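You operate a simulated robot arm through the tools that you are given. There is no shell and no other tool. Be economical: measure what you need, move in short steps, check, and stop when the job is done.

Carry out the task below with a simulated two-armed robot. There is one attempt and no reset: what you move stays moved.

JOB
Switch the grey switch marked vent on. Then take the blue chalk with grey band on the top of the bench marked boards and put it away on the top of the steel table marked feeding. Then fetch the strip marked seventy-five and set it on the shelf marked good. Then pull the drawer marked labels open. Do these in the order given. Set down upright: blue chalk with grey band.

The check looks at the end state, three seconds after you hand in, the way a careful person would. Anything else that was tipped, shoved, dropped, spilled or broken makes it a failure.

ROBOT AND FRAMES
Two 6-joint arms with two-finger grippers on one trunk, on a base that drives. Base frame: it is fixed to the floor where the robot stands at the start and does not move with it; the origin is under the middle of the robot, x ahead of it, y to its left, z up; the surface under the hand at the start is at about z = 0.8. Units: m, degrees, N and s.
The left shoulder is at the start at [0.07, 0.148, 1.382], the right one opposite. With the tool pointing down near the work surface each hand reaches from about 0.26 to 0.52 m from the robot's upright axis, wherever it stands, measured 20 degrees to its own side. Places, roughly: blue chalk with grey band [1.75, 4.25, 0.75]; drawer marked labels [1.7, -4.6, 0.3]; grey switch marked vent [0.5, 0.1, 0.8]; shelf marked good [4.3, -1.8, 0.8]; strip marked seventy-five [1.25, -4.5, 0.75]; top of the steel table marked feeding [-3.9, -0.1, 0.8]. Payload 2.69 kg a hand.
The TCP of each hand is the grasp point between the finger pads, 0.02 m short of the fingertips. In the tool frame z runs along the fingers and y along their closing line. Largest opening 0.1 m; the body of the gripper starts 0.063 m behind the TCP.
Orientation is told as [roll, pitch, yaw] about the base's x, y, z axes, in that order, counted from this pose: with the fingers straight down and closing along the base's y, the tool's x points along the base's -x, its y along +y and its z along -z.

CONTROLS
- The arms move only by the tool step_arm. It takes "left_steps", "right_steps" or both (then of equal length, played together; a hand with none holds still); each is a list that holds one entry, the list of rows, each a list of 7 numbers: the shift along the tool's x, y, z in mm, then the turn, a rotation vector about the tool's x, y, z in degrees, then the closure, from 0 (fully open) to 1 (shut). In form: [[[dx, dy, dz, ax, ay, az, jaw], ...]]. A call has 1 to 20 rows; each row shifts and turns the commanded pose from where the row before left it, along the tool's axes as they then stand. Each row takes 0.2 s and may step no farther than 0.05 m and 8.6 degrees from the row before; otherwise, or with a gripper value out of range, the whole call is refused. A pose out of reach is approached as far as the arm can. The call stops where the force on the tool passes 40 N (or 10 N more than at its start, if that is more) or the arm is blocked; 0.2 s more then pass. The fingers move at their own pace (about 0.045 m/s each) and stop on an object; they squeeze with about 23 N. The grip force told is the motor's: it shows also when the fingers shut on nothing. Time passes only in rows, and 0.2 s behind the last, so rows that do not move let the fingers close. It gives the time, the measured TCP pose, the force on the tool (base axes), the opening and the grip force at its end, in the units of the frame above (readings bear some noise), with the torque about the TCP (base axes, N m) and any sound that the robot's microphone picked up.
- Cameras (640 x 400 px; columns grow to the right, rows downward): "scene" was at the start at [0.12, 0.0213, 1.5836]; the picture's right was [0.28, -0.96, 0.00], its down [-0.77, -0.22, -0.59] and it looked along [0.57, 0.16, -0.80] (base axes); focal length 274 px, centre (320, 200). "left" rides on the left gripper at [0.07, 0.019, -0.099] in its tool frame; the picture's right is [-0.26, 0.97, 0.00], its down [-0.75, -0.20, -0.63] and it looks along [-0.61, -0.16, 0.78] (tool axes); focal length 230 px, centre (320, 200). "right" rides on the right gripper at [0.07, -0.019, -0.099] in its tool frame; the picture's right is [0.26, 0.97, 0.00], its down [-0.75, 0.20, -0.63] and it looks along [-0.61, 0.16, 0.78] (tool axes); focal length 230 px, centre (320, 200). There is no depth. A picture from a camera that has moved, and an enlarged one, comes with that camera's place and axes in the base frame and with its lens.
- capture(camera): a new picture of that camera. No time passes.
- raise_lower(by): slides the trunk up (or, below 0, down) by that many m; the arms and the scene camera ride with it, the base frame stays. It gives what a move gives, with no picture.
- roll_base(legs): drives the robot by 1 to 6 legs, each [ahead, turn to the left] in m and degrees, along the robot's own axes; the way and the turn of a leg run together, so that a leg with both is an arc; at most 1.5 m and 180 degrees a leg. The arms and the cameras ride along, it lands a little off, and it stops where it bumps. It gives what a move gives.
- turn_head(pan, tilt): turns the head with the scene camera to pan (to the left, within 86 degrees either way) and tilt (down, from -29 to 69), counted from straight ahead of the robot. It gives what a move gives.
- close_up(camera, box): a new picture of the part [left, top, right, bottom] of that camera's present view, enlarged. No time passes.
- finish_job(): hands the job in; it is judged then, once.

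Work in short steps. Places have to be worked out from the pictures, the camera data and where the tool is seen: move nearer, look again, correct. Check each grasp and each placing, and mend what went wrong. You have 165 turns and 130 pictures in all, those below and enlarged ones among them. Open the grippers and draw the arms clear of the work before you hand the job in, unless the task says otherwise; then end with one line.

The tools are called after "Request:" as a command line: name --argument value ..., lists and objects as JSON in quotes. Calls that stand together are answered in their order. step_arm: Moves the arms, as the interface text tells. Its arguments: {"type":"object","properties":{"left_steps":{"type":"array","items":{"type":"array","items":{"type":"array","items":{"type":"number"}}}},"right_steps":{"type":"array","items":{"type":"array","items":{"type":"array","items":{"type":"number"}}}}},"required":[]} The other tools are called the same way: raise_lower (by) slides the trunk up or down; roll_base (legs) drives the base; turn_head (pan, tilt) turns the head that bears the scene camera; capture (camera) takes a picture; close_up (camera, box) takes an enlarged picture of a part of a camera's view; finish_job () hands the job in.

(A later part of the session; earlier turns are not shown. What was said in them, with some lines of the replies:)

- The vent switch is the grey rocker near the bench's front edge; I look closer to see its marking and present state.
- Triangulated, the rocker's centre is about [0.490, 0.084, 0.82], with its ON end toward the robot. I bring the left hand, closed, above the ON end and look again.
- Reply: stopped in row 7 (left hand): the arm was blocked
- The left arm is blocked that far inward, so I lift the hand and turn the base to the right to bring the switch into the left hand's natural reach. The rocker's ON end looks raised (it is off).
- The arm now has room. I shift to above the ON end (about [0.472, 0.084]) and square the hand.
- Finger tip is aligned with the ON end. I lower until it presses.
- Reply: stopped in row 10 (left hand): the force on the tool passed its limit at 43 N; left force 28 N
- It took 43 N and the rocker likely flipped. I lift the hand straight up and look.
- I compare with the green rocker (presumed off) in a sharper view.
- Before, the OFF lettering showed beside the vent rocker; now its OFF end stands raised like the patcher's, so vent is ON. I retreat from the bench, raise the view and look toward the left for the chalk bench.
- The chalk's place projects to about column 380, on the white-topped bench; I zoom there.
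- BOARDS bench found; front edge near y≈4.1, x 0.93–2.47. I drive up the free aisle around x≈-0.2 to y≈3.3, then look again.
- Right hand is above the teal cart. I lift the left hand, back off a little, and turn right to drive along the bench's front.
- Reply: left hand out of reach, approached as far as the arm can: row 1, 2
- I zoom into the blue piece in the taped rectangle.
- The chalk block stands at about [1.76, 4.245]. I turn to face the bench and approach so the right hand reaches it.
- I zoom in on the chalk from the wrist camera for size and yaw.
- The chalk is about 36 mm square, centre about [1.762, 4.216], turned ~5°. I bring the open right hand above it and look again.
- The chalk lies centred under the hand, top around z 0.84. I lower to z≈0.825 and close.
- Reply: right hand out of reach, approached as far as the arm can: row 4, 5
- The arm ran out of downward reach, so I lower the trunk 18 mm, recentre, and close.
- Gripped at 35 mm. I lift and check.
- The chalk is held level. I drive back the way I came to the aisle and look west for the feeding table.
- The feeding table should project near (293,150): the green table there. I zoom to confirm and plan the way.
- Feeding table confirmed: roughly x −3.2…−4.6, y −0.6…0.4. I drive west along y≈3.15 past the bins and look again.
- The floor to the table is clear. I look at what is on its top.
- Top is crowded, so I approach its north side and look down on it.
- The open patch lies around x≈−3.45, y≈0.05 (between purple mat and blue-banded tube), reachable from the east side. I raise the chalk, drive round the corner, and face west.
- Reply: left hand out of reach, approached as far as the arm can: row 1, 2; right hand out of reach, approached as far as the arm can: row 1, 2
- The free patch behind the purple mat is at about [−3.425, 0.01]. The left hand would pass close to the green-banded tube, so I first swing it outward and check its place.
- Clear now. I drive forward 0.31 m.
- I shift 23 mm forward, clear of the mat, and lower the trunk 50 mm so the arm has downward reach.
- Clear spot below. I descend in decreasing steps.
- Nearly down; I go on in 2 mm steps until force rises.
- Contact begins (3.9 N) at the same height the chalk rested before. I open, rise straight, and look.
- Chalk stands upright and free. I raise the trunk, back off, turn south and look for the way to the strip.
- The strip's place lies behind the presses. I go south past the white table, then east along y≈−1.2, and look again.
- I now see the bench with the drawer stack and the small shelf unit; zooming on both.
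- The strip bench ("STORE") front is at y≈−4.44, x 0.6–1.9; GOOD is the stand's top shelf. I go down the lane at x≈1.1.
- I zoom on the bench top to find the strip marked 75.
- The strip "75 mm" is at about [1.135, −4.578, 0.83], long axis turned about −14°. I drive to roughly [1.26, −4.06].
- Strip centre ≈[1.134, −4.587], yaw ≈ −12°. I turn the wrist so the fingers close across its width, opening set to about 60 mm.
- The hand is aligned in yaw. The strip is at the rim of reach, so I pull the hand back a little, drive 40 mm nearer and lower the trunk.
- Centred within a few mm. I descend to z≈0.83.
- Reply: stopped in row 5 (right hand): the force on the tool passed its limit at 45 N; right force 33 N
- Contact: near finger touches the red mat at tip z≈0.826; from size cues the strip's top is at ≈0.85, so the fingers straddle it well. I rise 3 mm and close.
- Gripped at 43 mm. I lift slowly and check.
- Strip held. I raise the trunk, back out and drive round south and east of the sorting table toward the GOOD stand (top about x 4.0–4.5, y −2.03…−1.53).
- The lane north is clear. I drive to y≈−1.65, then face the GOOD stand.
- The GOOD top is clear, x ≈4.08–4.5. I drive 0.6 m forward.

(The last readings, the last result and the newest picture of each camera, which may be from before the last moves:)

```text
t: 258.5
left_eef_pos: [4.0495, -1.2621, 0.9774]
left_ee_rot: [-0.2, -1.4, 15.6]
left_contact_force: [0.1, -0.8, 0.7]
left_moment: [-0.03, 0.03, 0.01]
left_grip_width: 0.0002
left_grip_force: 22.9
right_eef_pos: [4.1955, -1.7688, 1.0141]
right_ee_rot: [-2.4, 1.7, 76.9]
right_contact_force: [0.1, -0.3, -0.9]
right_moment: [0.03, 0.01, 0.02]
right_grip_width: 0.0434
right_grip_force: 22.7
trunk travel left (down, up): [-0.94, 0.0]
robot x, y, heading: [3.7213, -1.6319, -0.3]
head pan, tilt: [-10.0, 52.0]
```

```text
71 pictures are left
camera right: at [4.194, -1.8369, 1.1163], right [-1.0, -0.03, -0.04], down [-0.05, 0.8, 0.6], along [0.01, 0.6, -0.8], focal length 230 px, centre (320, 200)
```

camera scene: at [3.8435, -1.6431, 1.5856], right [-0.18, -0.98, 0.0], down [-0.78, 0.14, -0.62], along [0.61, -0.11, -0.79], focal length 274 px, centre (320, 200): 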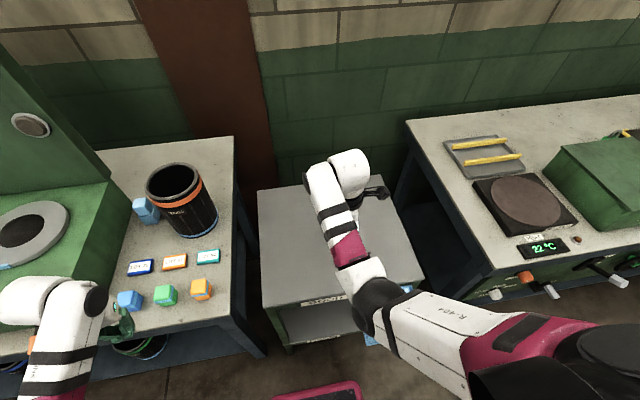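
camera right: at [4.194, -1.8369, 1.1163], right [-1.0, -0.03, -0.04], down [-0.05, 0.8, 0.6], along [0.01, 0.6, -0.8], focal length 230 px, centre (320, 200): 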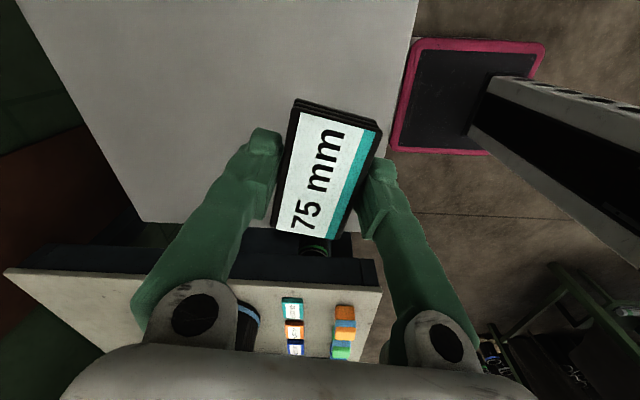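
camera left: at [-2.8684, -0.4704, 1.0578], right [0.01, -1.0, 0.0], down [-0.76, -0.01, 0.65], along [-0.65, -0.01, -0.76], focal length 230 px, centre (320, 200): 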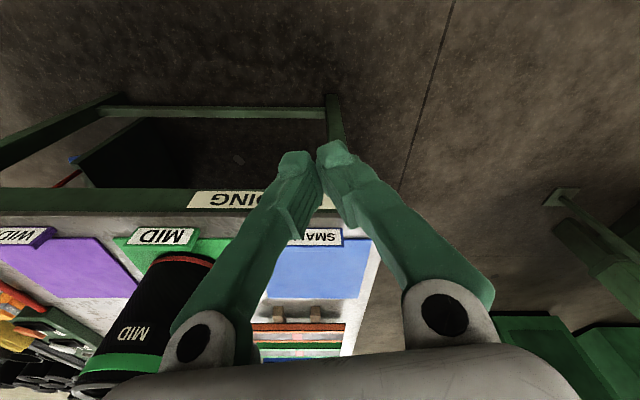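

Hand is over the shelf's middle-front. I level the hand, lower the trunk 40 mm and descend in careful steps.

Request:
raise_lower --by -0.04

Request:
step_arm --right_steps '[[[0, 0, 30, -0.7, -1.6, 0, 1], [0, 0, 40, 0, 0, 0, 1], [0, 0, 30, 0, 0, 0, 1], [0, 0, 15, 0, 0, 0, 1], [0, 0, 5, 0, 0, 0, 1], [0, 0, 0, 0, 0, 0, 1]]]'

Request:
capture --camera "right"

```text
t: 259.4
left_eef_pos: [4.0499, -1.2621, 0.937]
left_ee_rot: [-0.3, -1.4, 15.7]
left_contact_force: [-0.1, 0.8, -0.2]
left_moment: [0.0, 0.0, 0.02]
left_grip_width: 0.0
left_grip_force: 23.0
right_eef_pos: [4.1951, -1.7686, 0.9735]
right_ee_rot: [-2.6, 1.6, 77.0]
right_contact_force: [-1.0, -0.4, -0.5]
right_moment: [0.02, -0.01, 0.03]
right_grip_width: 0.0433
right_grip_force: 23.3
trunk travel left (down, up): [-0.9, 0.04]
robot x, y, heading: [3.7239, -1.6278, -0.1]
head pan, tilt: [-10.0, 52.0]
```

```text
t: 260.8
left_eef_pos: [4.049, -1.2623, 0.9367]
left_ee_rot: [-0.3, -1.4, 15.7]
left_contact_force: [0.1, -0.2, -0.2]
left_moment: [0.01, 0.01, -0.04]
left_grip_width: 0.0001
left_grip_force: 22.9
right_eef_pos: [4.1997, -1.7699, 0.8545]
right_ee_rot: [-1.7, 0.0, 77.0]
right_contact_force: [-0.3, -0.3, -1.0]
right_moment: [0.0, 0.02, -0.04]
right_grip_width: 0.0435
right_grip_force: 22.9
trunk travel left (down, up): [-0.9, 0.04]
robot x, y, heading: [3.7191, -1.6295, -0.4]
head pan, tilt: [-10.0, 52.0]
```

```text
70 pictures are left
camera right: at [4.1985, -1.841, 0.9543], right [-1.0, -0.03, -0.03], down [-0.05, 0.78, 0.62], along [0.0, 0.62, -0.78], focal length 230 px, centre (320, 200)
```

right: 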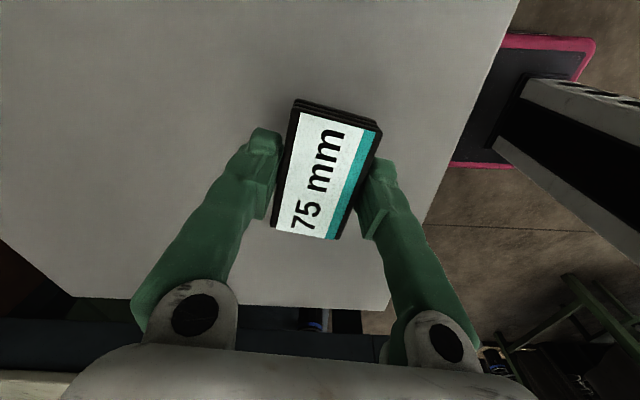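

Shadow shows it is still above the shelf. I go down in 3 mm steps.

Request:
step_arm --right_steps '[[[0, 0, 5, 0, 0, 0, 1], [0, 0, 4, 0, 0, 0, 1], [0, 0, 3, 0, 0, 0, 1], [0, 0, 3, 0, 0, 0, 1], [0, 0, 3, 0, 0, 0, 1], [0, 0, 0, 0, 0, 0, 1]]]'

```text
t: 262.1
left_eef_pos: [4.0501, -1.2619, 0.9367]
left_ee_rot: [-0.2, -1.4, 15.7]
left_contact_force: [-0.5, 0.9, -0.1]
left_moment: [0.01, -0.01, 0.01]
left_grip_width: 0.0
left_grip_force: 22.4
right_eef_pos: [4.1993, -1.7698, 0.8354]
right_ee_rot: [-1.8, 0.0, 77.0]
right_contact_force: [-0.3, -0.6, 0.3]
right_moment: [-0.01, 0.0, 0.02]
right_grip_width: 0.0436
right_grip_force: 22.6
trunk travel left (down, up): [-0.9, 0.04]
robot x, y, heading: [3.7228, -1.6288, -0.5]
head pan, tilt: [-10.0, 52.0]
```

No contact yet; continuing in 2–3 mm steps.

Request:
step_arm --right_steps '[[[0, 0, 3, 0, 0, 0, 1], [0, 0, 3, 0, 0, 0, 1], [0, 0, 2, 0, 0, 0, 1], [0, 0, 2, 0, 0, 0, 1]]]'

```text
t: 263.1
left_eef_pos: [4.0498, -1.2613, 0.9372]
left_ee_rot: [-0.2, -1.5, 15.7]
left_contact_force: [0.9, -0.5, 0.1]
left_moment: [-0.03, 0.0, -0.02]
left_grip_width: 0.0
left_grip_force: 23.6
right_eef_pos: [4.2003, -1.7701, 0.8272]
right_ee_rot: [-1.9, 0.0, 77.0]
right_contact_force: [1.2, 0.2, 1.7]
right_moment: [-0.06, 0.06, 0.03]
right_grip_width: 0.0433
right_grip_force: 23.3
trunk travel left (down, up): [-0.9, 0.04]
robot x, y, heading: [3.7195, -1.6288, 0.0]
head pan, tilt: [-10.0, 52.0]
```

Light contact begins. One more millimetre, then release and rise.

Request:
step_arm --right_steps '[[[0, 0, 1, 0, 0, 0, 1], [0, 0, 0, 0, 0, 0, 0.55], [0, 0, 0, 0, 0, 0, 0.4], [0, 0, 0, 0, 0, 0, 0.3], [0, 0, 0, 0, 0, 0, 0.3], [0, 0, -20, 0, 0, 0, 0.3], [0, 0, -40, 0, 0, 0, 0.3], [0, 0, -40, 0, 0, 0, 0.3], [0, 0, -40, 0, 0, 0, 0.3], [0, 0, 0, 0, 0, 0, 0.3]]]'

Request:
capture --camera "right"

```text
t: 265.4
left_eef_pos: [4.0508, -1.2612, 0.9351]
left_ee_rot: [-0.2, -1.4, 15.8]
left_contact_force: [-0.5, -0.1, 0.6]
left_moment: [0.0, -0.01, 0.02]
left_grip_width: 0.0003
left_grip_force: 22.9
right_eef_pos: [4.1959, -1.7693, 0.9665]
right_ee_rot: [-1.8, -0.1, 77.0]
right_contact_force: [0.4, -0.1, 0.3]
right_moment: [0.03, 0.01, 0.0]
right_grip_width: 0.07
right_grip_force: 0.1
trunk travel left (down, up): [-0.9, 0.04]
robot x, y, heading: [3.7204, -1.633, -0.0]
head pan, tilt: [-10.0, 52.0]
```

```text
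69 pictures are left
camera right: at [4.1945, -1.8411, 1.0661], right [-1.0, -0.03, -0.03], down [-0.05, 0.78, 0.62], along [0.0, 0.62, -0.78], focal length 230 px, centre (320, 200)
```

right: 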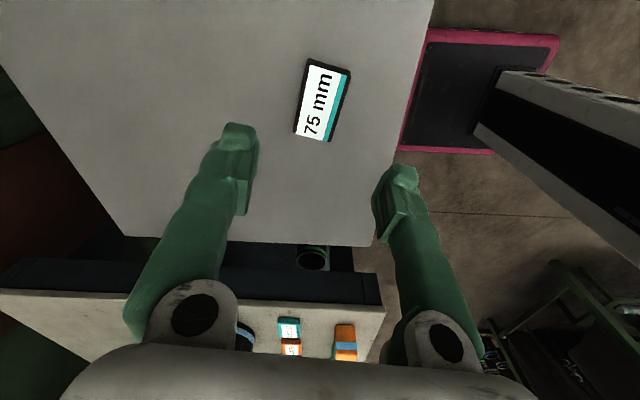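

The strip lies flat on GOOD. I raise the trunk, back away and retrace to the drawer stack, stopping north of it at about [1.84, −3.72].

Request:
raise_lower --by 0.04

Request:
roll_base --legs '[[-0.58, 0], [0, -90], [1.05, 0], [1.03, 0], [0, -90], [1.3, 0]]'

Request:
roll_base --legs '[[0, 90]]'

Request:
turn_head --pan 0 --tilt 50

Request:
capture --camera "scene"

```text
t: 266.2
left_eef_pos: [4.0499, -1.262, 0.9754]
left_ee_rot: [-0.2, -1.4, 15.7]
left_contact_force: [0.5, -0.7, -0.1]
left_moment: [-0.01, -0.03, 0.01]
left_grip_width: 0.0
left_grip_force: 23.3
right_eef_pos: [4.1958, -1.7697, 1.0057]
right_ee_rot: [-1.8, 0.0, 77.0]
right_contact_force: [0.7, 0.3, -0.9]
right_moment: [0.02, -0.02, 0.0]
right_grip_width: 0.07
right_grip_force: 0.0
trunk travel left (down, up): [-0.94, 0.0]
robot x, y, heading: [3.7205, -1.6319, -0.0]
head pan, tilt: [-10.0, 52.0]
```

```text
t: 293.2
left_eef_pos: [1.5292, -4.11, 0.9767]
left_ee_rot: [-0.2, -1.5, -163.5]
left_contact_force: [0.1, -0.3, 0.8]
left_moment: [-0.01, 0.03, 0.01]
left_grip_width: 0.0
left_grip_force: 23.2
right_eef_pos: [1.3768, -3.6049, 1.0065]
right_ee_rot: [-1.9, -0.1, -102.0]
right_contact_force: [-0.8, -0.2, -0.3]
right_moment: [0.02, 0.0, -0.04]
right_grip_width: 0.0698
right_grip_force: 0.2
trunk travel left (down, up): [-0.94, 0.0]
robot x, y, heading: [1.8542, -3.7392, -179.3]
head pan, tilt: [-10.0, 52.0]
```

```text
t: 297.4
left_eef_pos: [2.2268, -4.0598, 0.9763]
left_ee_rot: [-0.2, -1.4, -73.2]
left_contact_force: [0.3, 0.0, 0.3]
left_moment: [-0.02, -0.02, 0.01]
left_grip_width: 0.0
left_grip_force: 22.8
right_eef_pos: [1.7233, -4.2154, 1.006]
right_ee_rot: [-1.8, -0.1, -12.0]
right_contact_force: [-0.1, 0.2, -0.6]
right_moment: [0.02, 0.0, 0.0]
right_grip_width: 0.0699
right_grip_force: 0.0
trunk travel left (down, up): [-0.94, 0.0]
robot x, y, heading: [1.8531, -3.7405, -89.0]
head pan, tilt: [-10.0, 52.0]
```

```text
t: 298.1
left_eef_pos: [2.2278, -4.0605, 0.9762]
left_ee_rot: [-0.3, -1.4, -73.2]
left_contact_force: [0.3, -0.9, 0.1]
left_moment: [-0.01, 0.04, 0.04]
left_grip_width: 0.0003
left_grip_force: 23.0
right_eef_pos: [1.7233, -4.215, 1.0056]
right_ee_rot: [-1.7, 0.1, -11.9]
right_contact_force: [-0.1, 0.0, -1.0]
right_moment: [0.01, 0.01, 0.0]
right_grip_width: 0.0701
right_grip_force: 0.1
trunk travel left (down, up): [-0.94, 0.0]
robot x, y, heading: [1.8572, -3.7339, -88.7]
head pan, tilt: [0.0, 50.0]
```

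```text
68 pictures are left
camera scene: at [1.8548, -3.8633, 1.5883], right [-1.0, -0.02, 0.0], down [-0.01, 0.77, -0.64], along [0.01, -0.64, -0.77], focal length 274 px, centre (320, 200)
```

scene: 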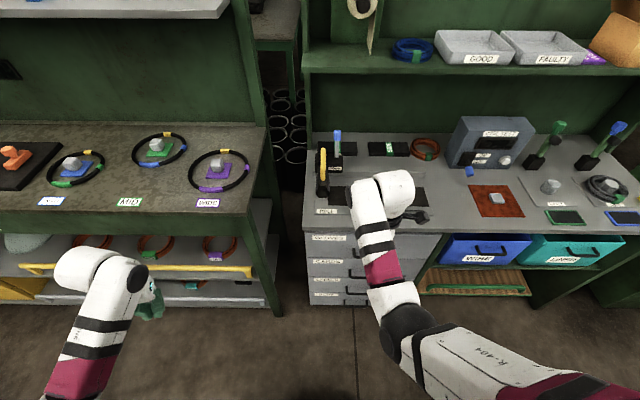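

The drawer stack lies below-right. I turn the right hand to point forward with fingers closing vertically, in free air first.

Request:
step_arm --right_steps '[[[0, 0, 0, -1.8, 0, -6, 0.2], [0, 0, 0, 0, 0, -6, 0.2], [0, 0, 0, 8, 0, 0, 0.2], [0, 0, 0, 8, 0, 0, 0.2], [0, 0, 0, 8, 0, 0, 0.2], [0, 0, 0, 8, 0, 0, 0.2], [0, 0, 0, 8, 0, 0, 0.2], [0, 0, 0, 8, 0, 0, 0.2], [0, 0, 0, 0, 0, 0, 0.2]]]'

```text
t: 299.3
left_eef_pos: [2.2259, -4.0585, 0.977]
left_ee_rot: [-0.1, -1.6, -73.2]
left_contact_force: [-0.6, 1.3, 1.1]
left_moment: [-0.03, 0.0, -0.03]
left_grip_width: 0.0
left_grip_force: 23.0
right_eef_pos: [1.6392, -4.2299, 1.0148]
right_ee_rot: [-24.4, 10.1, -2.9]
right_contact_force: [-0.2, -0.2, -0.8]
right_moment: [-0.04, -0.03, 0.03]
right_grip_width: 0.0802
right_grip_force: 0.2
trunk travel left (down, up): [-0.94, 0.0]
robot x, y, heading: [1.8507, -3.7325, -89.2]
head pan, tilt: [0.0, 50.0]
stopped in row 5 (right hand): the arm was blocked; the commanded pose is now the measured one
```

Blocked by the wrist that way. I undo, return to the standard yaw, and instead pitch the hand forward first and roll it last.

Request:
step_arm --right_steps '[[[0, 0, 0, -8.1, 0, 0, 0.2], [0, 0, 0, -8.1, 0, 0, 0.2], [0, 0, 0, -8.1, 0, 0, 0.2], [0, 0, 0, 0, -5, 0, 0.2], [0, 0, 0, 0, -5, 0, 0.2], [0, 0, 0, 0, 0, 8.2, 0.2], [0, 0, 0, 0, 0, 8.2, 0.2], [0, 0, 0, 0, 0, 8.2, 0.2], [0, 0, 0, 0, 0, 8.2, 0.2], [0, 0, 0, 0, 0, 8.2, 0.2], [0, 0, 0, 0, 0, 8.2, 0.2], [0, 0, 0, 0, 0, 8.2, 0.2], [0, 0, 0, 0, 0, 8.2, 0.2], [0, 0, 0, 0, 0, 8.2, 0.2], [0, 0, 0, 0, 0, 8.2, 0.2], [0, 0, 0, 0, 0, 5, 0.2], [0, 0, 0, 0, 0, 0, 0.2]]]'

```text
t: 302.9
left_eef_pos: [2.2283, -4.0602, 0.9767]
left_ee_rot: [-0.1, -1.4, -73.2]
left_contact_force: [-0.5, -0.3, 0.2]
left_moment: [0.0, -0.01, 0.03]
left_grip_width: 0.0
left_grip_force: 23.1
right_eef_pos: [1.639, -4.2301, 1.0149]
right_ee_rot: [0.0, -0.1, -89.9]
right_contact_force: [0.8, 0.2, 1.1]
right_moment: [0.01, 0.04, 0.02]
right_grip_width: 0.0801
right_grip_force: 0.0
trunk travel left (down, up): [-0.94, 0.0]
robot x, y, heading: [1.8534, -3.7371, -88.8]
head pan, tilt: [0.0, 50.0]
```

Square again. Now pitch forward about the tool's y.

Request:
step_arm --right_steps '[[[0, 0, 0, 0, -8.2, 0, 0.2], [0, 0, 0, 0, -8.2, 0, 0.2], [0, 0, 0, 0, -8.2, 0, 0.2], [0, 0, 0, 0, -8.2, 0, 0.2], [0, 0, 0, 0, -8.2, 0, 0.2], [0, 0, 0, 0, -8.2, 0, 0.2], [0, 0, 0, 0, 0, 0, 0.2]]]'

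```text
t: 304.5
left_eef_pos: [2.2294, -4.0604, 0.9778]
left_ee_rot: [-0.3, -1.5, -73.4]
left_contact_force: [0.0, 0.9, -0.4]
left_moment: [0.0, -0.02, 0.01]
left_grip_width: 0.0001
left_grip_force: 22.8
right_eef_pos: [1.639, -4.2314, 1.015]
right_ee_rot: [-0.1, -49.4, -89.8]
right_contact_force: [1.0, 0.3, -0.5]
right_moment: [0.02, 0.01, -0.02]
right_grip_width: 0.08
right_grip_force: 0.0
trunk travel left (down, up): [-0.94, 0.0]
robot x, y, heading: [1.8498, -3.7383, -89.0]
head pan, tilt: [0.0, 50.0]
```

Works well. I continue to 85°.

Request:
step_arm --right_steps '[[[0, 0, 0, 0, -8.2, 0, 0.2], [0, 0, 0, 0, -8.2, 0, 0.2], [0, 0, 0, 0, -8.2, 0, 0.2], [0, 0, 0, 0, -8.2, 0, 0.2], [0, 0, 0, 0, -6, 0, 0.2], [0, 0, 0, 0, 0, 0, 0.2]]]'

```text
t: 305.9
left_eef_pos: [2.2283, -4.0607, 0.9754]
left_ee_rot: [-0.1, -1.4, -73.3]
left_contact_force: [1.1, 0.9, 0.0]
left_moment: [-0.01, -0.02, -0.01]
left_grip_width: 0.0
left_grip_force: 23.1
right_eef_pos: [1.6393, -4.2311, 1.0146]
right_ee_rot: [-2.7, -88.2, -87.1]
right_contact_force: [1.0, 0.4, -0.8]
right_moment: [0.0, -0.01, -0.03]
right_grip_width: 0.0802
right_grip_force: 0.1
trunk travel left (down, up): [-0.94, 0.0]
robot x, y, heading: [1.8556, -3.7355, -89.2]
head pan, tilt: [0.0, 50.0]
```

Now roll the hand 90° about its fingers so they close vertically.

Request:
step_arm --right_steps '[[[0, 0, 0, 0, 0, -8.2, 0.2], [0, 0, 0, 0, 0, -8.2, 0.2], [0, 0, 0, 0, 0, -8.2, 0.2], [0, 0, 0, 0, 0, -8.2, 0.2], [0, 0, 0, 0, 0, -8.2, 0.2], [0, 0, 0, 0, 0, -8.2, 0.2], [0, 0, 0, 0, 0, -8.2, 0.2], [0, 0, 0, 0, 0, -8.2, 0.2], [0, 0, 0, 0, 0, -8.2, 0.2], [0, 0, 0, 0, 0, -8.2, 0.2], [0, 0, 0, 0, 0, -8, 0.2], [0, 0, 0, 0, 0, 0, 0.2]]]'

Request:
capture --camera "right"

```text
t: 308.5
left_eef_pos: [2.2282, -4.0594, 0.9761]
left_ee_rot: [-0.2, -1.4, -73.3]
left_contact_force: [-0.3, -0.4, 0.2]
left_moment: [-0.01, 0.03, 0.02]
left_grip_width: 0.0
left_grip_force: 23.2
right_eef_pos: [1.6393, -4.2318, 1.0136]
right_ee_rot: [-88.1, 0.2, 0.1]
right_contact_force: [0.0, 0.3, 0.5]
right_moment: [-0.01, -0.01, 0.03]
right_grip_width: 0.0798
right_grip_force: 0.0
trunk travel left (down, up): [-0.94, 0.0]
robot x, y, heading: [1.8545, -3.7357, -88.8]
head pan, tilt: [0.0, 50.0]
```

```text
67 pictures are left
camera right: at [1.5694, -4.1329, 1.0368], right [-0.26, 0.03, -0.96], down [0.75, 0.64, -0.18], along [0.61, -0.77, -0.19], focal length 230 px, centre (320, 200)
```

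right: 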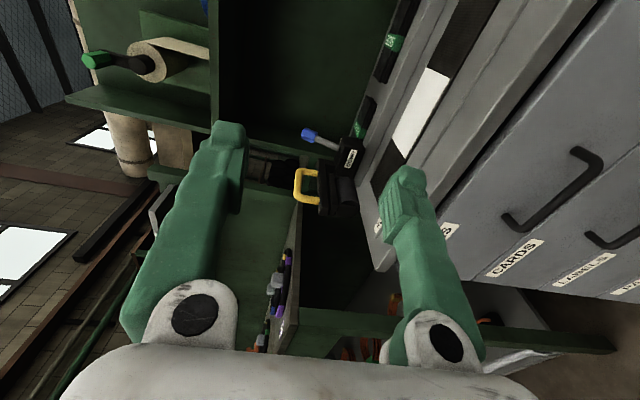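

Orientation is right. I lower the trunk 0.6 m and look at the handles.

Request:
raise_lower --by -0.6

Request:
capture --camera "right"

Request:
capture --camera "scene"

```text
refused: -0.6 is not a number from -0.4 to 0.4
```

```text
66 pictures are left
camera right: at [1.5694, -4.1329, 1.0368], right [-0.26, 0.03, -0.96], down [0.75, 0.64, -0.18], along [0.61, -0.77, -0.19], focal length 230 px, centre (320, 200)
```

right: 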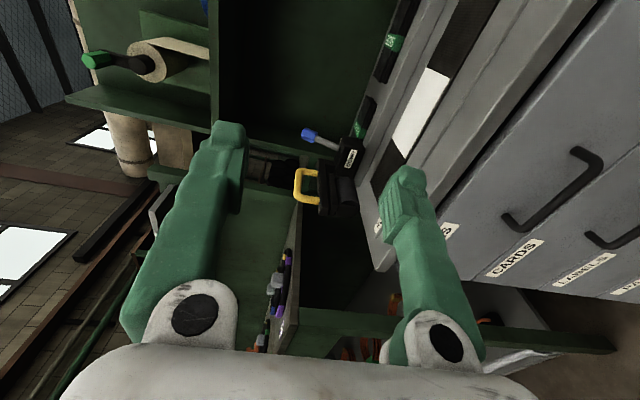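

```text
65 pictures are left
camera scene: at [1.8547, -3.8632, 1.5883], right [-1.0, -0.02, 0.0], down [-0.01, 0.77, -0.64], along [0.01, -0.64, -0.77], focal length 274 px, centre (320, 200)
```

scene: 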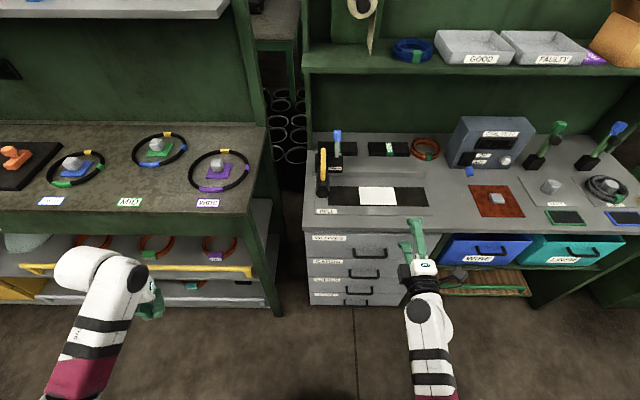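

The limit is 0.4 per call. I lower 0.4 first.

Request:
raise_lower --by -0.4

Request:
raise_lower --by -0.25

Request:
capture --camera "right"

Request:
capture --camera "scene"

```text
t: 312.4
left_eef_pos: [2.2285, -4.0611, 0.5772]
left_ee_rot: [-0.2, -1.3, -73.3]
left_contact_force: [-1.0, 0.7, 0.4]
left_moment: [0.0, 0.02, 0.01]
left_grip_width: 0.0003
left_grip_force: 22.6
right_eef_pos: [1.6385, -4.2308, 0.6138]
right_ee_rot: [-88.1, 0.0, 0.3]
right_contact_force: [-0.3, 0.8, 1.2]
right_moment: [-0.01, 0.0, 0.0]
right_grip_width: 0.0799
right_grip_force: 0.0
trunk travel left (down, up): [-0.54, 0.4]
robot x, y, heading: [1.8548, -3.7336, -89.1]
head pan, tilt: [0.0, 50.0]
```

```text
t: 314.9
left_eef_pos: [2.2279, -4.0593, 0.3263]
left_ee_rot: [-0.2, -1.4, -73.3]
left_contact_force: [0.5, 0.2, 1.2]
left_moment: [-0.01, 0.0, 0.01]
left_grip_width: 0.0
left_grip_force: 23.1
right_eef_pos: [1.639, -4.2304, 0.3645]
right_ee_rot: [-88.2, 0.0, 0.1]
right_contact_force: [-0.5, 0.4, 0.1]
right_moment: [0.04, 0.02, 0.0]
right_grip_width: 0.0799
right_grip_force: 0.0
trunk travel left (down, up): [-0.29, 0.65]
robot x, y, heading: [1.8512, -3.7373, -89.3]
head pan, tilt: [0.0, 50.0]
```

```text
64 pictures are left
camera right: at [1.5692, -4.1328, 0.3867], right [-0.26, 0.03, -0.97], down [0.75, 0.64, -0.18], along [0.61, -0.77, -0.19], focal length 230 px, centre (320, 200)
```

right: 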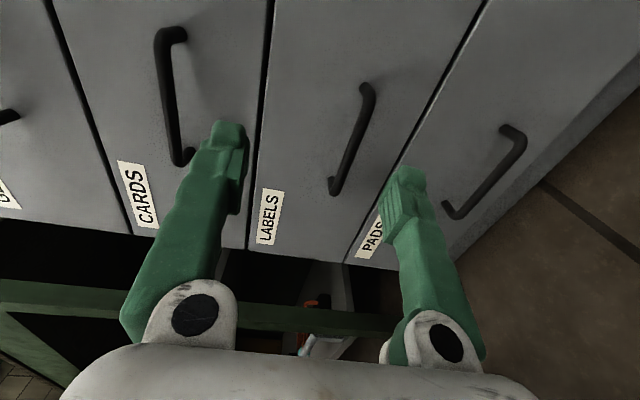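

```text
63 pictures are left
camera scene: at [1.8546, -3.8631, 0.9383], right [-1.0, -0.02, 0.0], down [-0.01, 0.77, -0.64], along [0.01, -0.64, -0.77], focal length 274 px, centre (320, 200)
```

scene: 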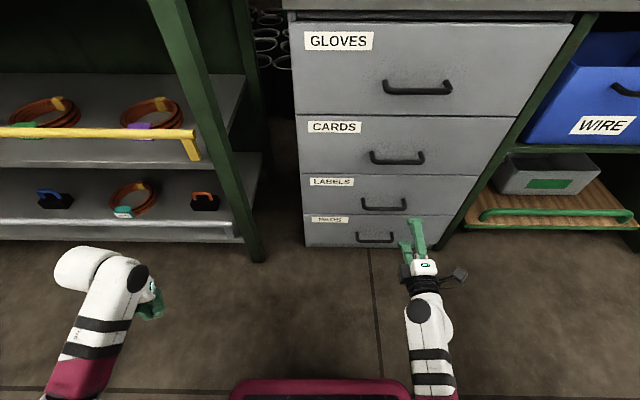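

Both views agree on the LABELS bar at about [1.675, −4.353, 0.307], drawer face y≈−4.39. I lower to its height, shift sideways and move half-way in.

Request:
raise_lower --by -0.056

Request:
step_arm --right_steps '[[[-36, 0, 0, 0, 0, 0, 0.1], [0, 0, 35, -1.8, 0, 0, 0.1], [0, 0, 25, 0, 0, 0, 0.1], [0, 0, 0, 0, 0, 0, 0.1]]]'

Request:
capture --camera "right"

Request:
close_up --camera "scene" --box '[290, 140, 490, 265]'

```text
t: 315.9
left_eef_pos: [2.2279, -4.0605, 0.2705]
left_ee_rot: [-0.2, -1.3, -73.2]
left_contact_force: [0.1, 0.4, 0.6]
left_moment: [-0.01, -0.01, 0.01]
left_grip_width: 0.0
left_grip_force: 23.2
right_eef_pos: [1.6391, -4.2305, 0.3081]
right_ee_rot: [-88.1, 0.0, 0.2]
right_contact_force: [-0.1, -0.8, 0.0]
right_moment: [0.01, 0.01, -0.01]
right_grip_width: 0.0799
right_grip_force: 0.1
trunk travel left (down, up): [-0.234, 0.706]
robot x, y, heading: [1.8546, -3.7408, -89.2]
head pan, tilt: [0.0, 50.0]
```

```text
t: 316.9
left_eef_pos: [2.228, -4.0599, 0.2694]
left_ee_rot: [-0.2, -1.3, -73.3]
left_contact_force: [-0.4, -0.1, -0.3]
left_moment: [-0.03, 0.03, 0.01]
left_grip_width: 0.0002
left_grip_force: 23.2
right_eef_pos: [1.6709, -4.2644, 0.3055]
right_ee_rot: [-86.4, 0.7, 0.6]
right_contact_force: [0.1, 0.1, -0.5]
right_moment: [0.04, -0.01, 0.03]
right_grip_width: 0.09
right_grip_force: 0.0
right hand out of reach, approached as far as the arm can: row 3
trunk travel left (down, up): [-0.234, 0.706]
robot x, y, heading: [1.8535, -3.7369, -88.9]
head pan, tilt: [0.0, 50.0]
```

```text
62 pictures are left
camera right: at [1.6009, -4.1676, 0.3324], right [-0.27, 0.06, -0.96], down [0.74, 0.65, -0.17], along [0.61, -0.76, -0.22], focal length 230 px, centre (320, 200)
```

right: 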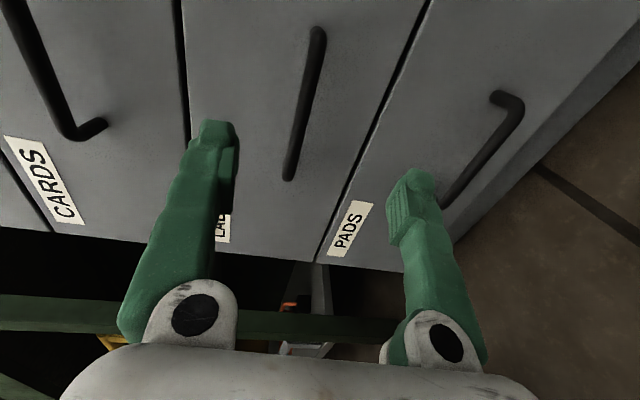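

```text
3.20 times, centred on (390, 202) of scene
camera zoom: at [1.8546, -3.8632, 0.8823], right [-1.0, -0.02, 0.0], down [-0.01, 0.77, -0.64], along [0.01, -0.64, -0.77], focal length 876 px, centre (96, 192)
```

zoom: 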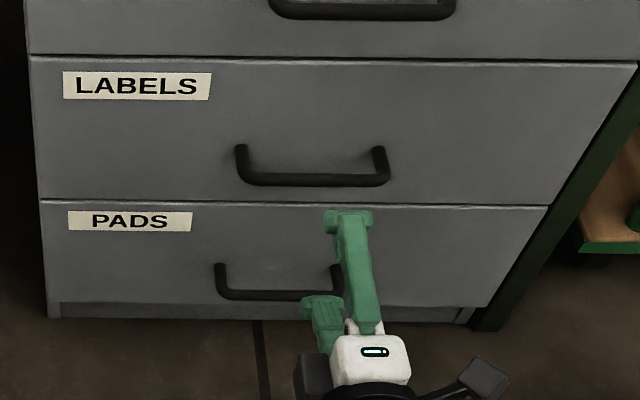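

Cross-checked with the seen fingertips, the bar is at [1.675, −4.352, 0.315]. The arm is at its forward limit, so I retract 30 mm, correct the height, and drive 0.09 m forward.

Request:
step_arm --right_steps '[[[-4, 0, -30, -3.5, 0, 0, 0.1], [0, 0, 0, 0, 0, 0, 0.1]]]'

Request:
raise_lower --by 0.009

Request:
roll_base --legs '[[0.09, 0]]'

Request:
capture --camera "right"

Request:
close_up --camera "scene" --box '[290, 140, 490, 265]'

```text
t: 317.5
left_eef_pos: [2.2273, -4.0601, 0.2715]
left_ee_rot: [-0.1, -1.3, -73.2]
left_contact_force: [-0.2, 0.4, 0.4]
left_moment: [0.0, 0.0, 0.02]
left_grip_width: 0.0
left_grip_force: 23.2
right_eef_pos: [1.6569, -4.2386, 0.313]
right_ee_rot: [-83.4, 4.6, 0.9]
right_contact_force: [0.5, -0.2, -0.4]
right_moment: [0.03, -0.04, -0.01]
right_grip_width: 0.0898
right_grip_force: 0.1
trunk travel left (down, up): [-0.234, 0.706]
robot x, y, heading: [1.8543, -3.7337, -88.9]
head pan, tilt: [0.0, 50.0]
```

```text
t: 318.1
left_eef_pos: [2.2284, -4.0606, 0.2787]
left_ee_rot: [-0.2, -1.5, -73.2]
left_contact_force: [0.1, -0.7, -0.3]
left_moment: [0.05, -0.02, -0.01]
left_grip_width: 0.0
left_grip_force: 23.0
right_eef_pos: [1.6563, -4.2362, 0.3198]
right_ee_rot: [-83.2, 4.6, 0.9]
right_contact_force: [0.1, 0.2, 1.0]
right_moment: [-0.02, -0.01, 0.02]
right_grip_width: 0.09
right_grip_force: 0.1
trunk travel left (down, up): [-0.243, 0.697]
robot x, y, heading: [1.8515, -3.7406, -89.1]
head pan, tilt: [0.0, 50.0]
```

```text
t: 319.2
left_eef_pos: [2.2298, -4.1503, 0.2795]
left_ee_rot: [-0.3, -1.5, -73.2]
left_contact_force: [-0.3, -0.9, 0.1]
left_moment: [0.02, -0.01, 0.0]
left_grip_width: 0.0004
left_grip_force: 22.8
right_eef_pos: [1.656, -4.3251, 0.317]
right_ee_rot: [-82.8, 4.6, 0.9]
right_contact_force: [-0.5, 0.3, 0.1]
right_moment: [0.0, 0.03, 0.02]
right_grip_width: 0.0898
right_grip_force: 0.0
trunk travel left (down, up): [-0.243, 0.697]
robot x, y, heading: [1.8555, -3.8261, -89.2]
head pan, tilt: [0.0, 50.0]
```

```text
60 pictures are left
camera right: at [1.5889, -4.2306, 0.3539], right [-0.34, 0.12, -0.93], down [0.73, 0.66, -0.18], along [0.6, -0.74, -0.31], focal length 230 px, centre (320, 200)
```

right: 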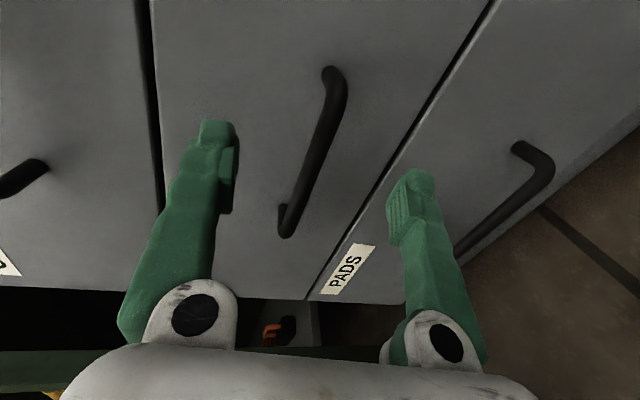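

```text
3.20 times, centred on (390, 202) of scene
camera zoom: at [1.8562, -3.9534, 0.8912], right [-1.0, -0.02, 0.0], down [-0.01, 0.77, -0.64], along [0.01, -0.64, -0.77], focal length 876 px, centre (96, 192)
```

zoom: 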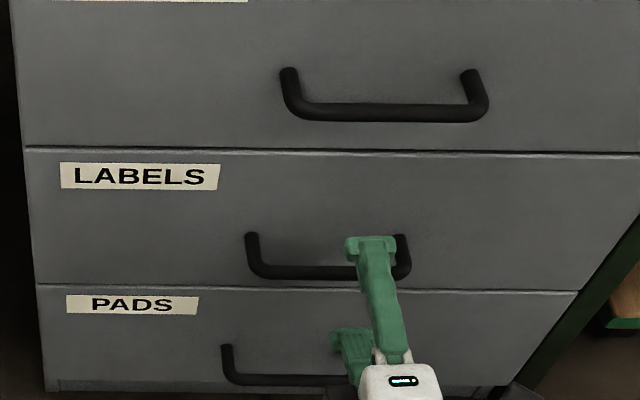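

The bar is between the fingers' planes. I straighten the hand's tilt, shift 20 mm sideways and advance 27 mm.

Request:
step_arm --right_steps '[[[0, 0, 0, 7, 0, 4.6, 0.1], [-20, 0, 8, 0, 0, 0, 0.1], [0, 0, 10, 0, 0, 0, 0.1], [0, 0, 9, 0, 0, 0, 0.1], [0, 0, 0, 0, 0, 0, 0.1]]]'

Request:
capture --camera "right"

Request:
close_up --camera "scene" --box '[290, 140, 490, 265]'

```text
t: 320.4
left_eef_pos: [2.2303, -4.1496, 0.2799]
left_ee_rot: [-0.3, -1.4, -73.2]
left_contact_force: [0.5, -0.2, 0.5]
left_moment: [-0.05, 0.0, 0.0]
left_grip_width: 0.0
left_grip_force: 23.2
right_eef_pos: [1.6726, -4.3516, 0.316]
right_ee_rot: [-89.9, 0.8, 0.5]
right_contact_force: [0.1, 0.0, -0.2]
right_moment: [0.0, 0.01, 0.01]
right_grip_width: 0.09
right_grip_force: 0.0
trunk travel left (down, up): [-0.243, 0.697]
robot x, y, heading: [1.8549, -3.8263, -89.0]
head pan, tilt: [0.0, 50.0]
```

```text
58 pictures are left
camera right: at [1.6026, -4.2534, 0.3361], right [-0.27, 0.0, -0.96], down [0.74, 0.64, -0.21], along [0.61, -0.77, -0.17], focal length 230 px, centre (320, 200)
```

right: 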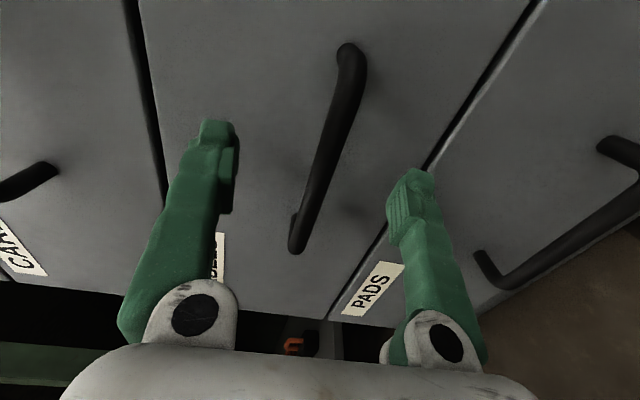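

```text
3.20 times, centred on (390, 202) of scene
camera zoom: at [1.8562, -3.9533, 0.8913], right [-1.0, -0.02, 0.0], down [-0.01, 0.77, -0.64], along [0.01, -0.64, -0.77], focal length 876 px, centre (96, 192)
```

zoom: 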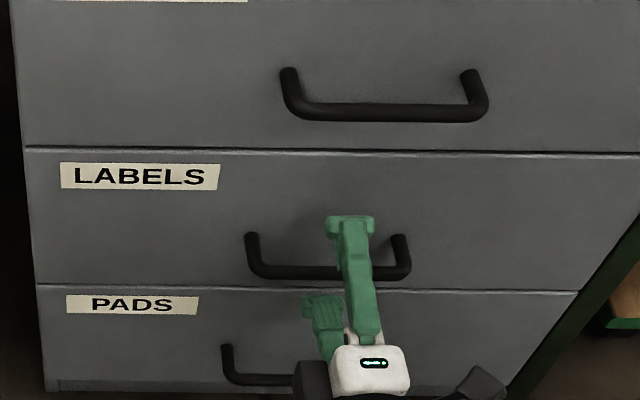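

The bar lies between the fingers. I close on it.

Request:
step_arm --right_steps '[[[0, 0, 3, 0, 0, 0, 0.5], [0, 0, 0, 0, 0, 0, 1], [0, 0, 0, 0, 0, 0, 1], [0, 0, 0, 0, 0, 0, 1], [0, 0, 0, 0, 0, 0, 1], [0, 0, 0, 0, 0, 0, 1]]]'

Request:
capture --camera "right"

```text
t: 321.8
left_eef_pos: [2.2308, -4.1499, 0.28]
left_ee_rot: [-0.3, -1.4, -73.3]
left_contact_force: [0.5, -0.1, 0.4]
left_moment: [-0.01, -0.01, 0.0]
left_grip_width: 0.0
left_grip_force: 22.8
right_eef_pos: [1.6746, -4.3559, 0.3172]
right_ee_rot: [-89.9, 0.5, 0.5]
right_contact_force: [0.5, 1.8, -2.9]
right_moment: [0.02, -0.28, 0.04]
right_grip_width: 0.0062
right_grip_force: 29.5
trunk travel left (down, up): [-0.243, 0.697]
robot x, y, heading: [1.8548, -3.8299, -89.2]
head pan, tilt: [0.0, 50.0]
```

```text
56 pictures are left
camera right: at [1.6039, -4.2576, 0.3366], right [-0.27, 0.0, -0.96], down [0.74, 0.64, -0.21], along [0.61, -0.77, -0.17], focal length 230 px, centre (320, 200)
```

right: 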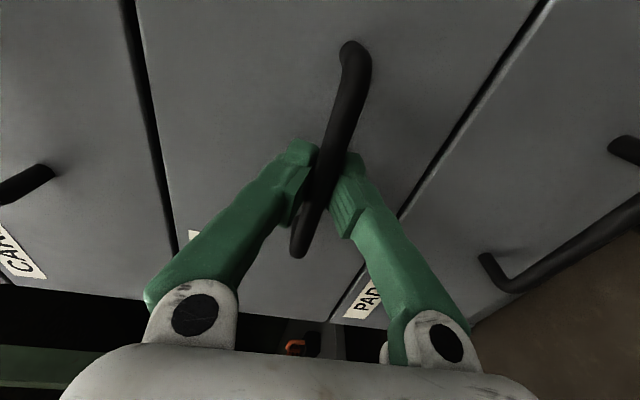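

Gripped. I pull gently 40 mm with the arm to test.

Request:
step_arm --right_steps '[[[0, 0, -10, 0, 0, 0, 1], [0, 0, -10, 0, 0, 0, 1], [0, 0, -10, 0, 0, 0, 1], [0, 0, -10, 0, 0, 0, 1], [0, 0, 0, 0, 0, 0, 1]]]'

Request:
capture --camera "scene"

```text
t: 323.0
left_eef_pos: [2.2302, -4.1499, 0.2786]
left_ee_rot: [-0.1, -1.3, -73.3]
left_contact_force: [0.5, -0.4, 0.0]
left_moment: [0.05, -0.02, 0.0]
left_grip_width: 0.0002
left_grip_force: 23.2
right_eef_pos: [1.6643, -4.3182, 0.3174]
right_ee_rot: [-89.8, 2.7, 1.1]
right_contact_force: [25.5, 0.0, -19.4]
right_moment: [-0.1, -0.89, -0.06]
right_grip_width: 0.0059
right_grip_force: 30.4
trunk travel left (down, up): [-0.243, 0.697]
robot x, y, heading: [1.8518, -3.8284, -89.0]
head pan, tilt: [0.0, 50.0]
```

```text
55 pictures are left
camera scene: at [1.857, -3.9556, 0.8909], right [-1.0, -0.02, 0.0], down [-0.02, 0.77, -0.64], along [0.01, -0.64, -0.77], focal length 274 px, centre (320, 200)
```

scene: 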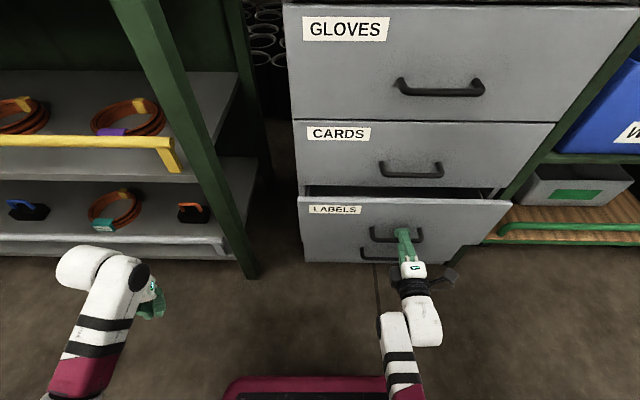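

The drawer is sliding. I ease the sideways strain and pull the rest by backing the base.

Request:
step_arm --right_steps '[[[-4, 2, 0, 0, 0, 2, 1], [-4, 0, 0, 0, 0, 0, 1]]]'

Request:
roll_base --legs '[[-0.16, 0]]'

Request:
capture --camera "scene"

```text
t: 323.6
left_eef_pos: [2.2313, -4.1501, 0.2801]
left_ee_rot: [-0.2, -1.4, -73.4]
left_contact_force: [0.7, 0.1, 0.2]
left_moment: [-0.01, 0.02, -0.02]
left_grip_width: 0.0
left_grip_force: 23.0
right_eef_pos: [1.6646, -4.3147, 0.317]
right_ee_rot: [-90.3, 2.0, 1.0]
right_contact_force: [18.0, -0.5, 2.9]
right_moment: [-0.02, -0.94, -0.1]
right_grip_width: 0.0059
right_grip_force: 30.0
trunk travel left (down, up): [-0.243, 0.697]
robot x, y, heading: [1.8512, -3.8287, -88.6]
head pan, tilt: [0.0, 50.0]
```

```text
t: 325.0
left_eef_pos: [2.2284, -3.9887, 0.2812]
left_ee_rot: [-0.2, -1.6, -73.1]
left_contact_force: [-0.1, -1.0, -0.1]
left_moment: [-0.02, 0.04, -0.02]
left_grip_width: 0.0
left_grip_force: 23.5
right_eef_pos: [1.6596, -4.1524, 0.3161]
right_ee_rot: [-90.0, 2.5, 1.2]
right_contact_force: [-8.1, 0.0, 20.6]
right_moment: [0.32, -0.28, 0.07]
right_grip_width: 0.0002
right_grip_force: 29.9
trunk travel left (down, up): [-0.243, 0.697]
robot x, y, heading: [1.8542, -3.6678, -89.3]
head pan, tilt: [0.0, 50.0]
```

```text
54 pictures are left
camera scene: at [1.8532, -3.791, 0.8919], right [-1.0, -0.01, 0.0], down [-0.01, 0.76, -0.65], along [0.01, -0.65, -0.76], focal length 274 px, centre (320, 200)
```

scene: 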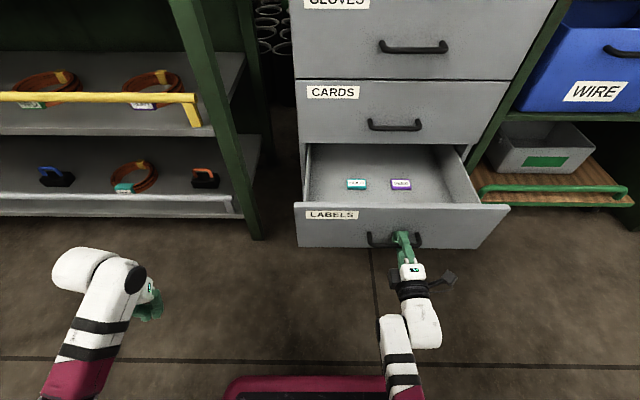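

The drawer is out about 0.2 m, but the fingers have shut past the bar; I look closely.

Request:
capture --camera "right"

Request:
close_up --camera "scene" --box '[280, 130, 520, 280]'

```text
53 pictures are left
camera right: at [1.5886, -4.0556, 0.3368], right [-0.3, -0.01, -0.95], down [0.73, 0.64, -0.23], along [0.62, -0.77, -0.19], focal length 230 px, centre (320, 200)
```

right: 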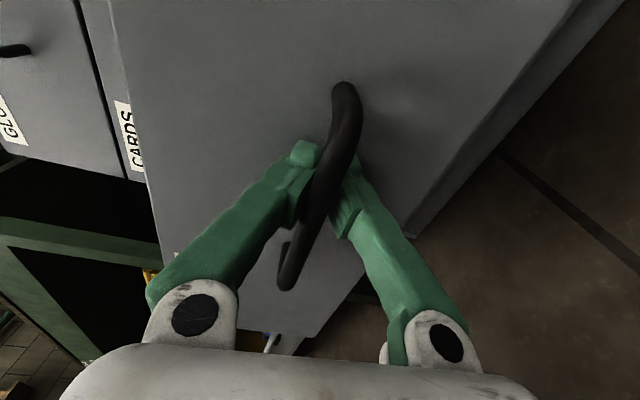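

```text
2.67 times, centred on (400, 205) of scene
camera zoom: at [1.8532, -3.791, 0.8919], right [-1.0, -0.01, 0.0], down [-0.01, 0.76, -0.65], along [0.01, -0.65, -0.76], focal length 730 px, centre (107, 187)
```

zoom: 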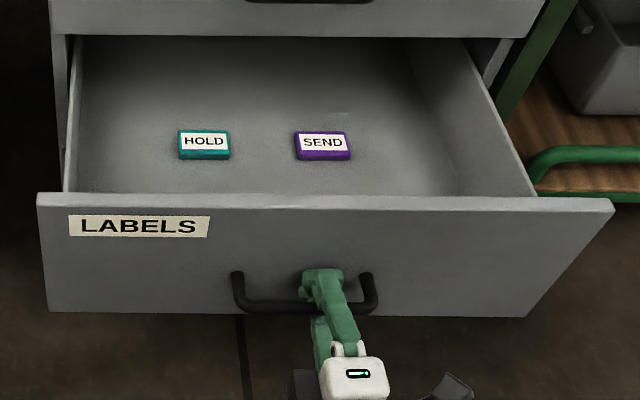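

Drawer is open ~0.2 m. To be sure it is fully out, I regrip the bar and try a bit more.

Request:
step_arm --right_steps '[[[0, 0, 0, 0, 0, 0, 0.5], [0, 0, 0, 0, 0, 0, 0.3], [0, 0, 0, 0, 0, 0, 0.3], [0, 0, 0, 0, 0, 0, 0.3]]]'

Request:
capture --camera "right"

Request:
close_up --camera "scene" --box '[280, 130, 520, 280]'

```text
t: 326.0
left_eef_pos: [2.2277, -3.9895, 0.2803]
left_ee_rot: [-0.2, -1.4, -73.2]
left_contact_force: [-0.1, -0.1, -0.4]
left_moment: [0.05, 0.0, 0.02]
left_grip_width: 0.0003
left_grip_force: 23.0
right_eef_pos: [1.6583, -4.1532, 0.3136]
right_ee_rot: [-89.9, 2.5, 1.2]
right_contact_force: [-0.6, -0.2, 1.1]
right_moment: [0.0, -0.04, 0.01]
right_grip_width: 0.0699
right_grip_force: 0.0
trunk travel left (down, up): [-0.243, 0.697]
robot x, y, heading: [1.8526, -3.665, -89.3]
head pan, tilt: [0.0, 50.0]
```

```text
51 pictures are left
camera right: at [1.5875, -4.0564, 0.3354], right [-0.3, 0.0, -0.95], down [0.73, 0.64, -0.23], along [0.62, -0.77, -0.19], focal length 230 px, centre (320, 200)
```

right: 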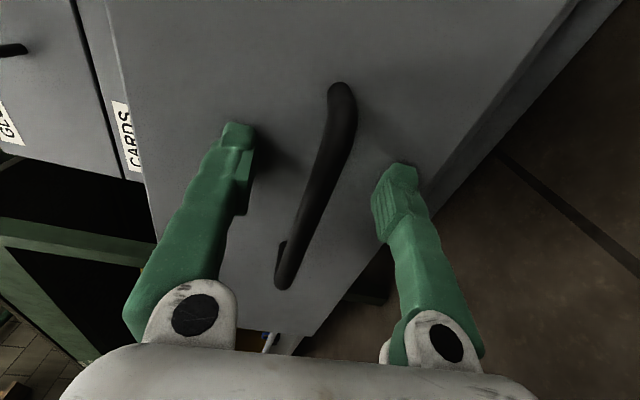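

```text
2.67 times, centred on (400, 205) of scene
camera zoom: at [1.8526, -3.7933, 0.8913], right [-1.0, -0.01, 0.0], down [-0.01, 0.77, -0.64], along [0.01, -0.64, -0.77], focal length 730 px, centre (107, 187)
```

zoom: 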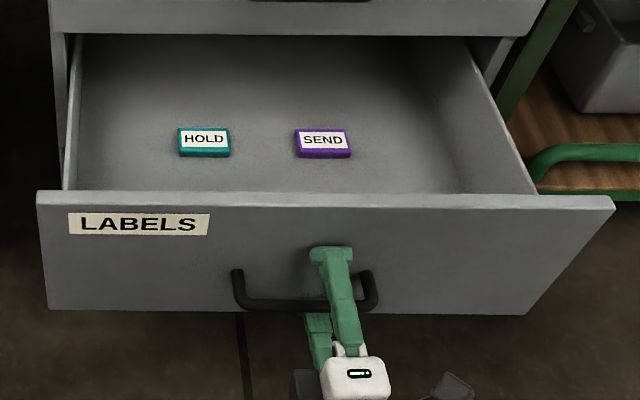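

The bar sits well inside the fingers (the drawer coasted). I close again and back up another 80 mm.

Request:
step_arm --right_steps '[[[0, 0, 0, 0, 0, 0, 0.6], [0, 0, 0, 0, 0, 0, 1], [0, 0, 0, 0, 0, 0, 1], [0, 0, 0, 0, 0, 0, 1], [0, 0, 0, 0, 0, 0, 1]]]'

Request:
roll_base --legs '[[-0.07, 0]]'

Request:
close_up --camera "scene" --box '[280, 130, 520, 280]'

```text
t: 327.2
left_eef_pos: [2.2279, -3.9888, 0.2808]
left_ee_rot: [-0.3, -1.5, -73.1]
left_contact_force: [0.5, 0.8, -0.5]
left_moment: [-0.02, 0.01, 0.04]
left_grip_width: 0.0001
left_grip_force: 23.2
right_eef_pos: [1.659, -4.1528, 0.3149]
right_ee_rot: [-90.0, 2.5, 1.1]
right_contact_force: [0.4, -0.4, 9.8]
right_moment: [0.12, -0.1, 0.02]
right_grip_width: 0.0
right_grip_force: 22.6
trunk travel left (down, up): [-0.243, 0.697]
robot x, y, heading: [1.8524, -3.6673, -89.1]
head pan, tilt: [0.0, 50.0]
```

```text
t: 328.2
left_eef_pos: [2.2265, -3.9193, 0.2803]
left_ee_rot: [-0.2, -1.5, -73.0]
left_contact_force: [0.6, -0.1, -0.2]
left_moment: [0.03, -0.02, 0.0]
left_grip_width: 0.0
left_grip_force: 22.6
right_eef_pos: [1.6576, -4.0844, 0.3144]
right_ee_rot: [-90.0, 2.5, 1.1]
right_contact_force: [2.1, 0.9, 8.9]
right_moment: [0.14, -0.11, -0.01]
right_grip_width: 0.006
right_grip_force: 29.5
trunk travel left (down, up): [-0.243, 0.697]
robot x, y, heading: [1.8512, -3.5999, -89.2]
head pan, tilt: [0.0, 50.0]
```

```text
2.67 times, centred on (400, 205) of scene
camera zoom: at [1.8522, -3.7227, 0.8915], right [-1.0, -0.01, 0.0], down [-0.01, 0.77, -0.64], along [0.01, -0.64, -0.77], focal length 730 px, centre (107, 187)
```

zoom: 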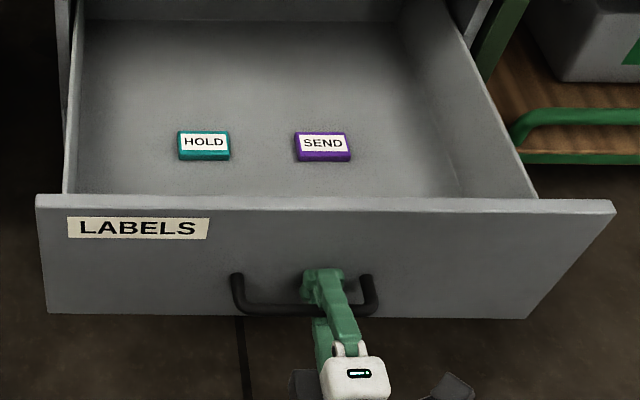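

Drawer is now well open (~0.28 m, its back wall in sight). I open the fingers and retract the hand from the handle.

Request:
step_arm --right_steps '[[[0, 0, 0, 0, 0, 0, 0.5], [0, 0, 0, 0, 0, 0, 0.2], [0, 0, 0, 0, 0, 0, 0.2], [0, 0, 0, 0, 0, 0, 0.2], [0, 0, -15, 0, 0, 0, 0.2], [0, 0, -20, 0, 0, 0, 0.2], [0, 0, -20, 0, 0, 0, 0.2], [0, 0, -20, 0, 0, 0, 0.2], [0, 0, 0, 0, 0, 0, 0.2]]]'

Request:
capture --camera "scene"

```text
t: 330.2
left_eef_pos: [2.2265, -3.9194, 0.2798]
left_ee_rot: [-0.1, -1.4, -73.0]
left_contact_force: [0.4, 0.2, -0.5]
left_moment: [0.0, -0.01, 0.0]
left_grip_width: 0.0
left_grip_force: 22.7
right_eef_pos: [1.6424, -4.0137, 0.3186]
right_ee_rot: [-90.6, 6.2, 2.9]
right_contact_force: [-0.8, 0.4, 0.0]
right_moment: [0.02, -0.03, 0.0]
right_grip_width: 0.0802
right_grip_force: 0.1
trunk travel left (down, up): [-0.243, 0.697]
robot x, y, heading: [1.8526, -3.5955, -89.0]
head pan, tilt: [0.0, 50.0]
```

```text
48 pictures are left
camera scene: at [1.8517, -3.7237, 0.8913], right [-1.0, -0.01, 0.0], down [-0.01, 0.77, -0.64], along [0.01, -0.64, -0.77], focal length 274 px, centre (320, 200)
```

scene: 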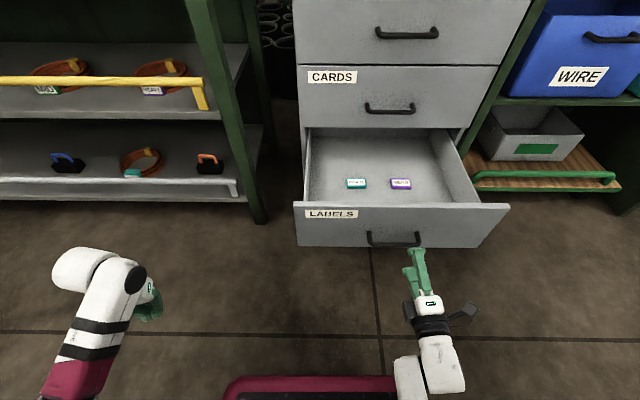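

The hand is clear and the drawer stays open. I open both grippers, draw back a little more, and hand in.

Request:
step_arm --left_steps '[[[0, 0, 0, 0, 0, 0, 0.5], [0, 0, 0, 0, 0, 0, 0], [0, 0, 0, 0, 0, 0, 0], [0, 0, 0, 0, 0, 0, 0], [0, 0, 0, 0, 0, 0, 0]]]' --right_steps '[[[0, 0, -15, 0, 0, 0, 0.2], [0, 0, -15, 0, 0, 0, 0.1], [0, 0, 0, 0, 0, 0, 0], [0, 0, 0, 0, 0, 0, 0], [0, 0, 0, 0, 0, 0, 0]]]'

Request:
finish_job

```text
t: 331.4
left_eef_pos: [2.2263, -3.9206, 0.2795]
left_ee_rot: [-0.2, -1.4, -73.1]
left_contact_force: [-0.2, -0.4, -0.3]
left_moment: [0.04, 0.01, 0.02]
left_grip_width: 0.0999
left_grip_force: 0.1
right_eef_pos: [1.6373, -3.9817, 0.3157]
right_ee_rot: [-90.0, 7.8, 4.0]
right_contact_force: [0.6, -0.1, 0.1]
right_moment: [-0.01, 0.02, 0.0]
right_grip_width: 0.1001
right_grip_force: 0.0
trunk travel left (down, up): [-0.243, 0.697]
robot x, y, heading: [1.8514, -3.5969, -88.9]
head pan, tilt: [0.0, 50.0]
```

```text
The job is handed in.
```

I did all four steps in order and handed the job in: the vent switch looks on in the pictures, the blue chalk stands upright on the feeding table, the seventy-five strip lies flat on the good shelf, and the labels drawer is pulled out about 0.28 m.
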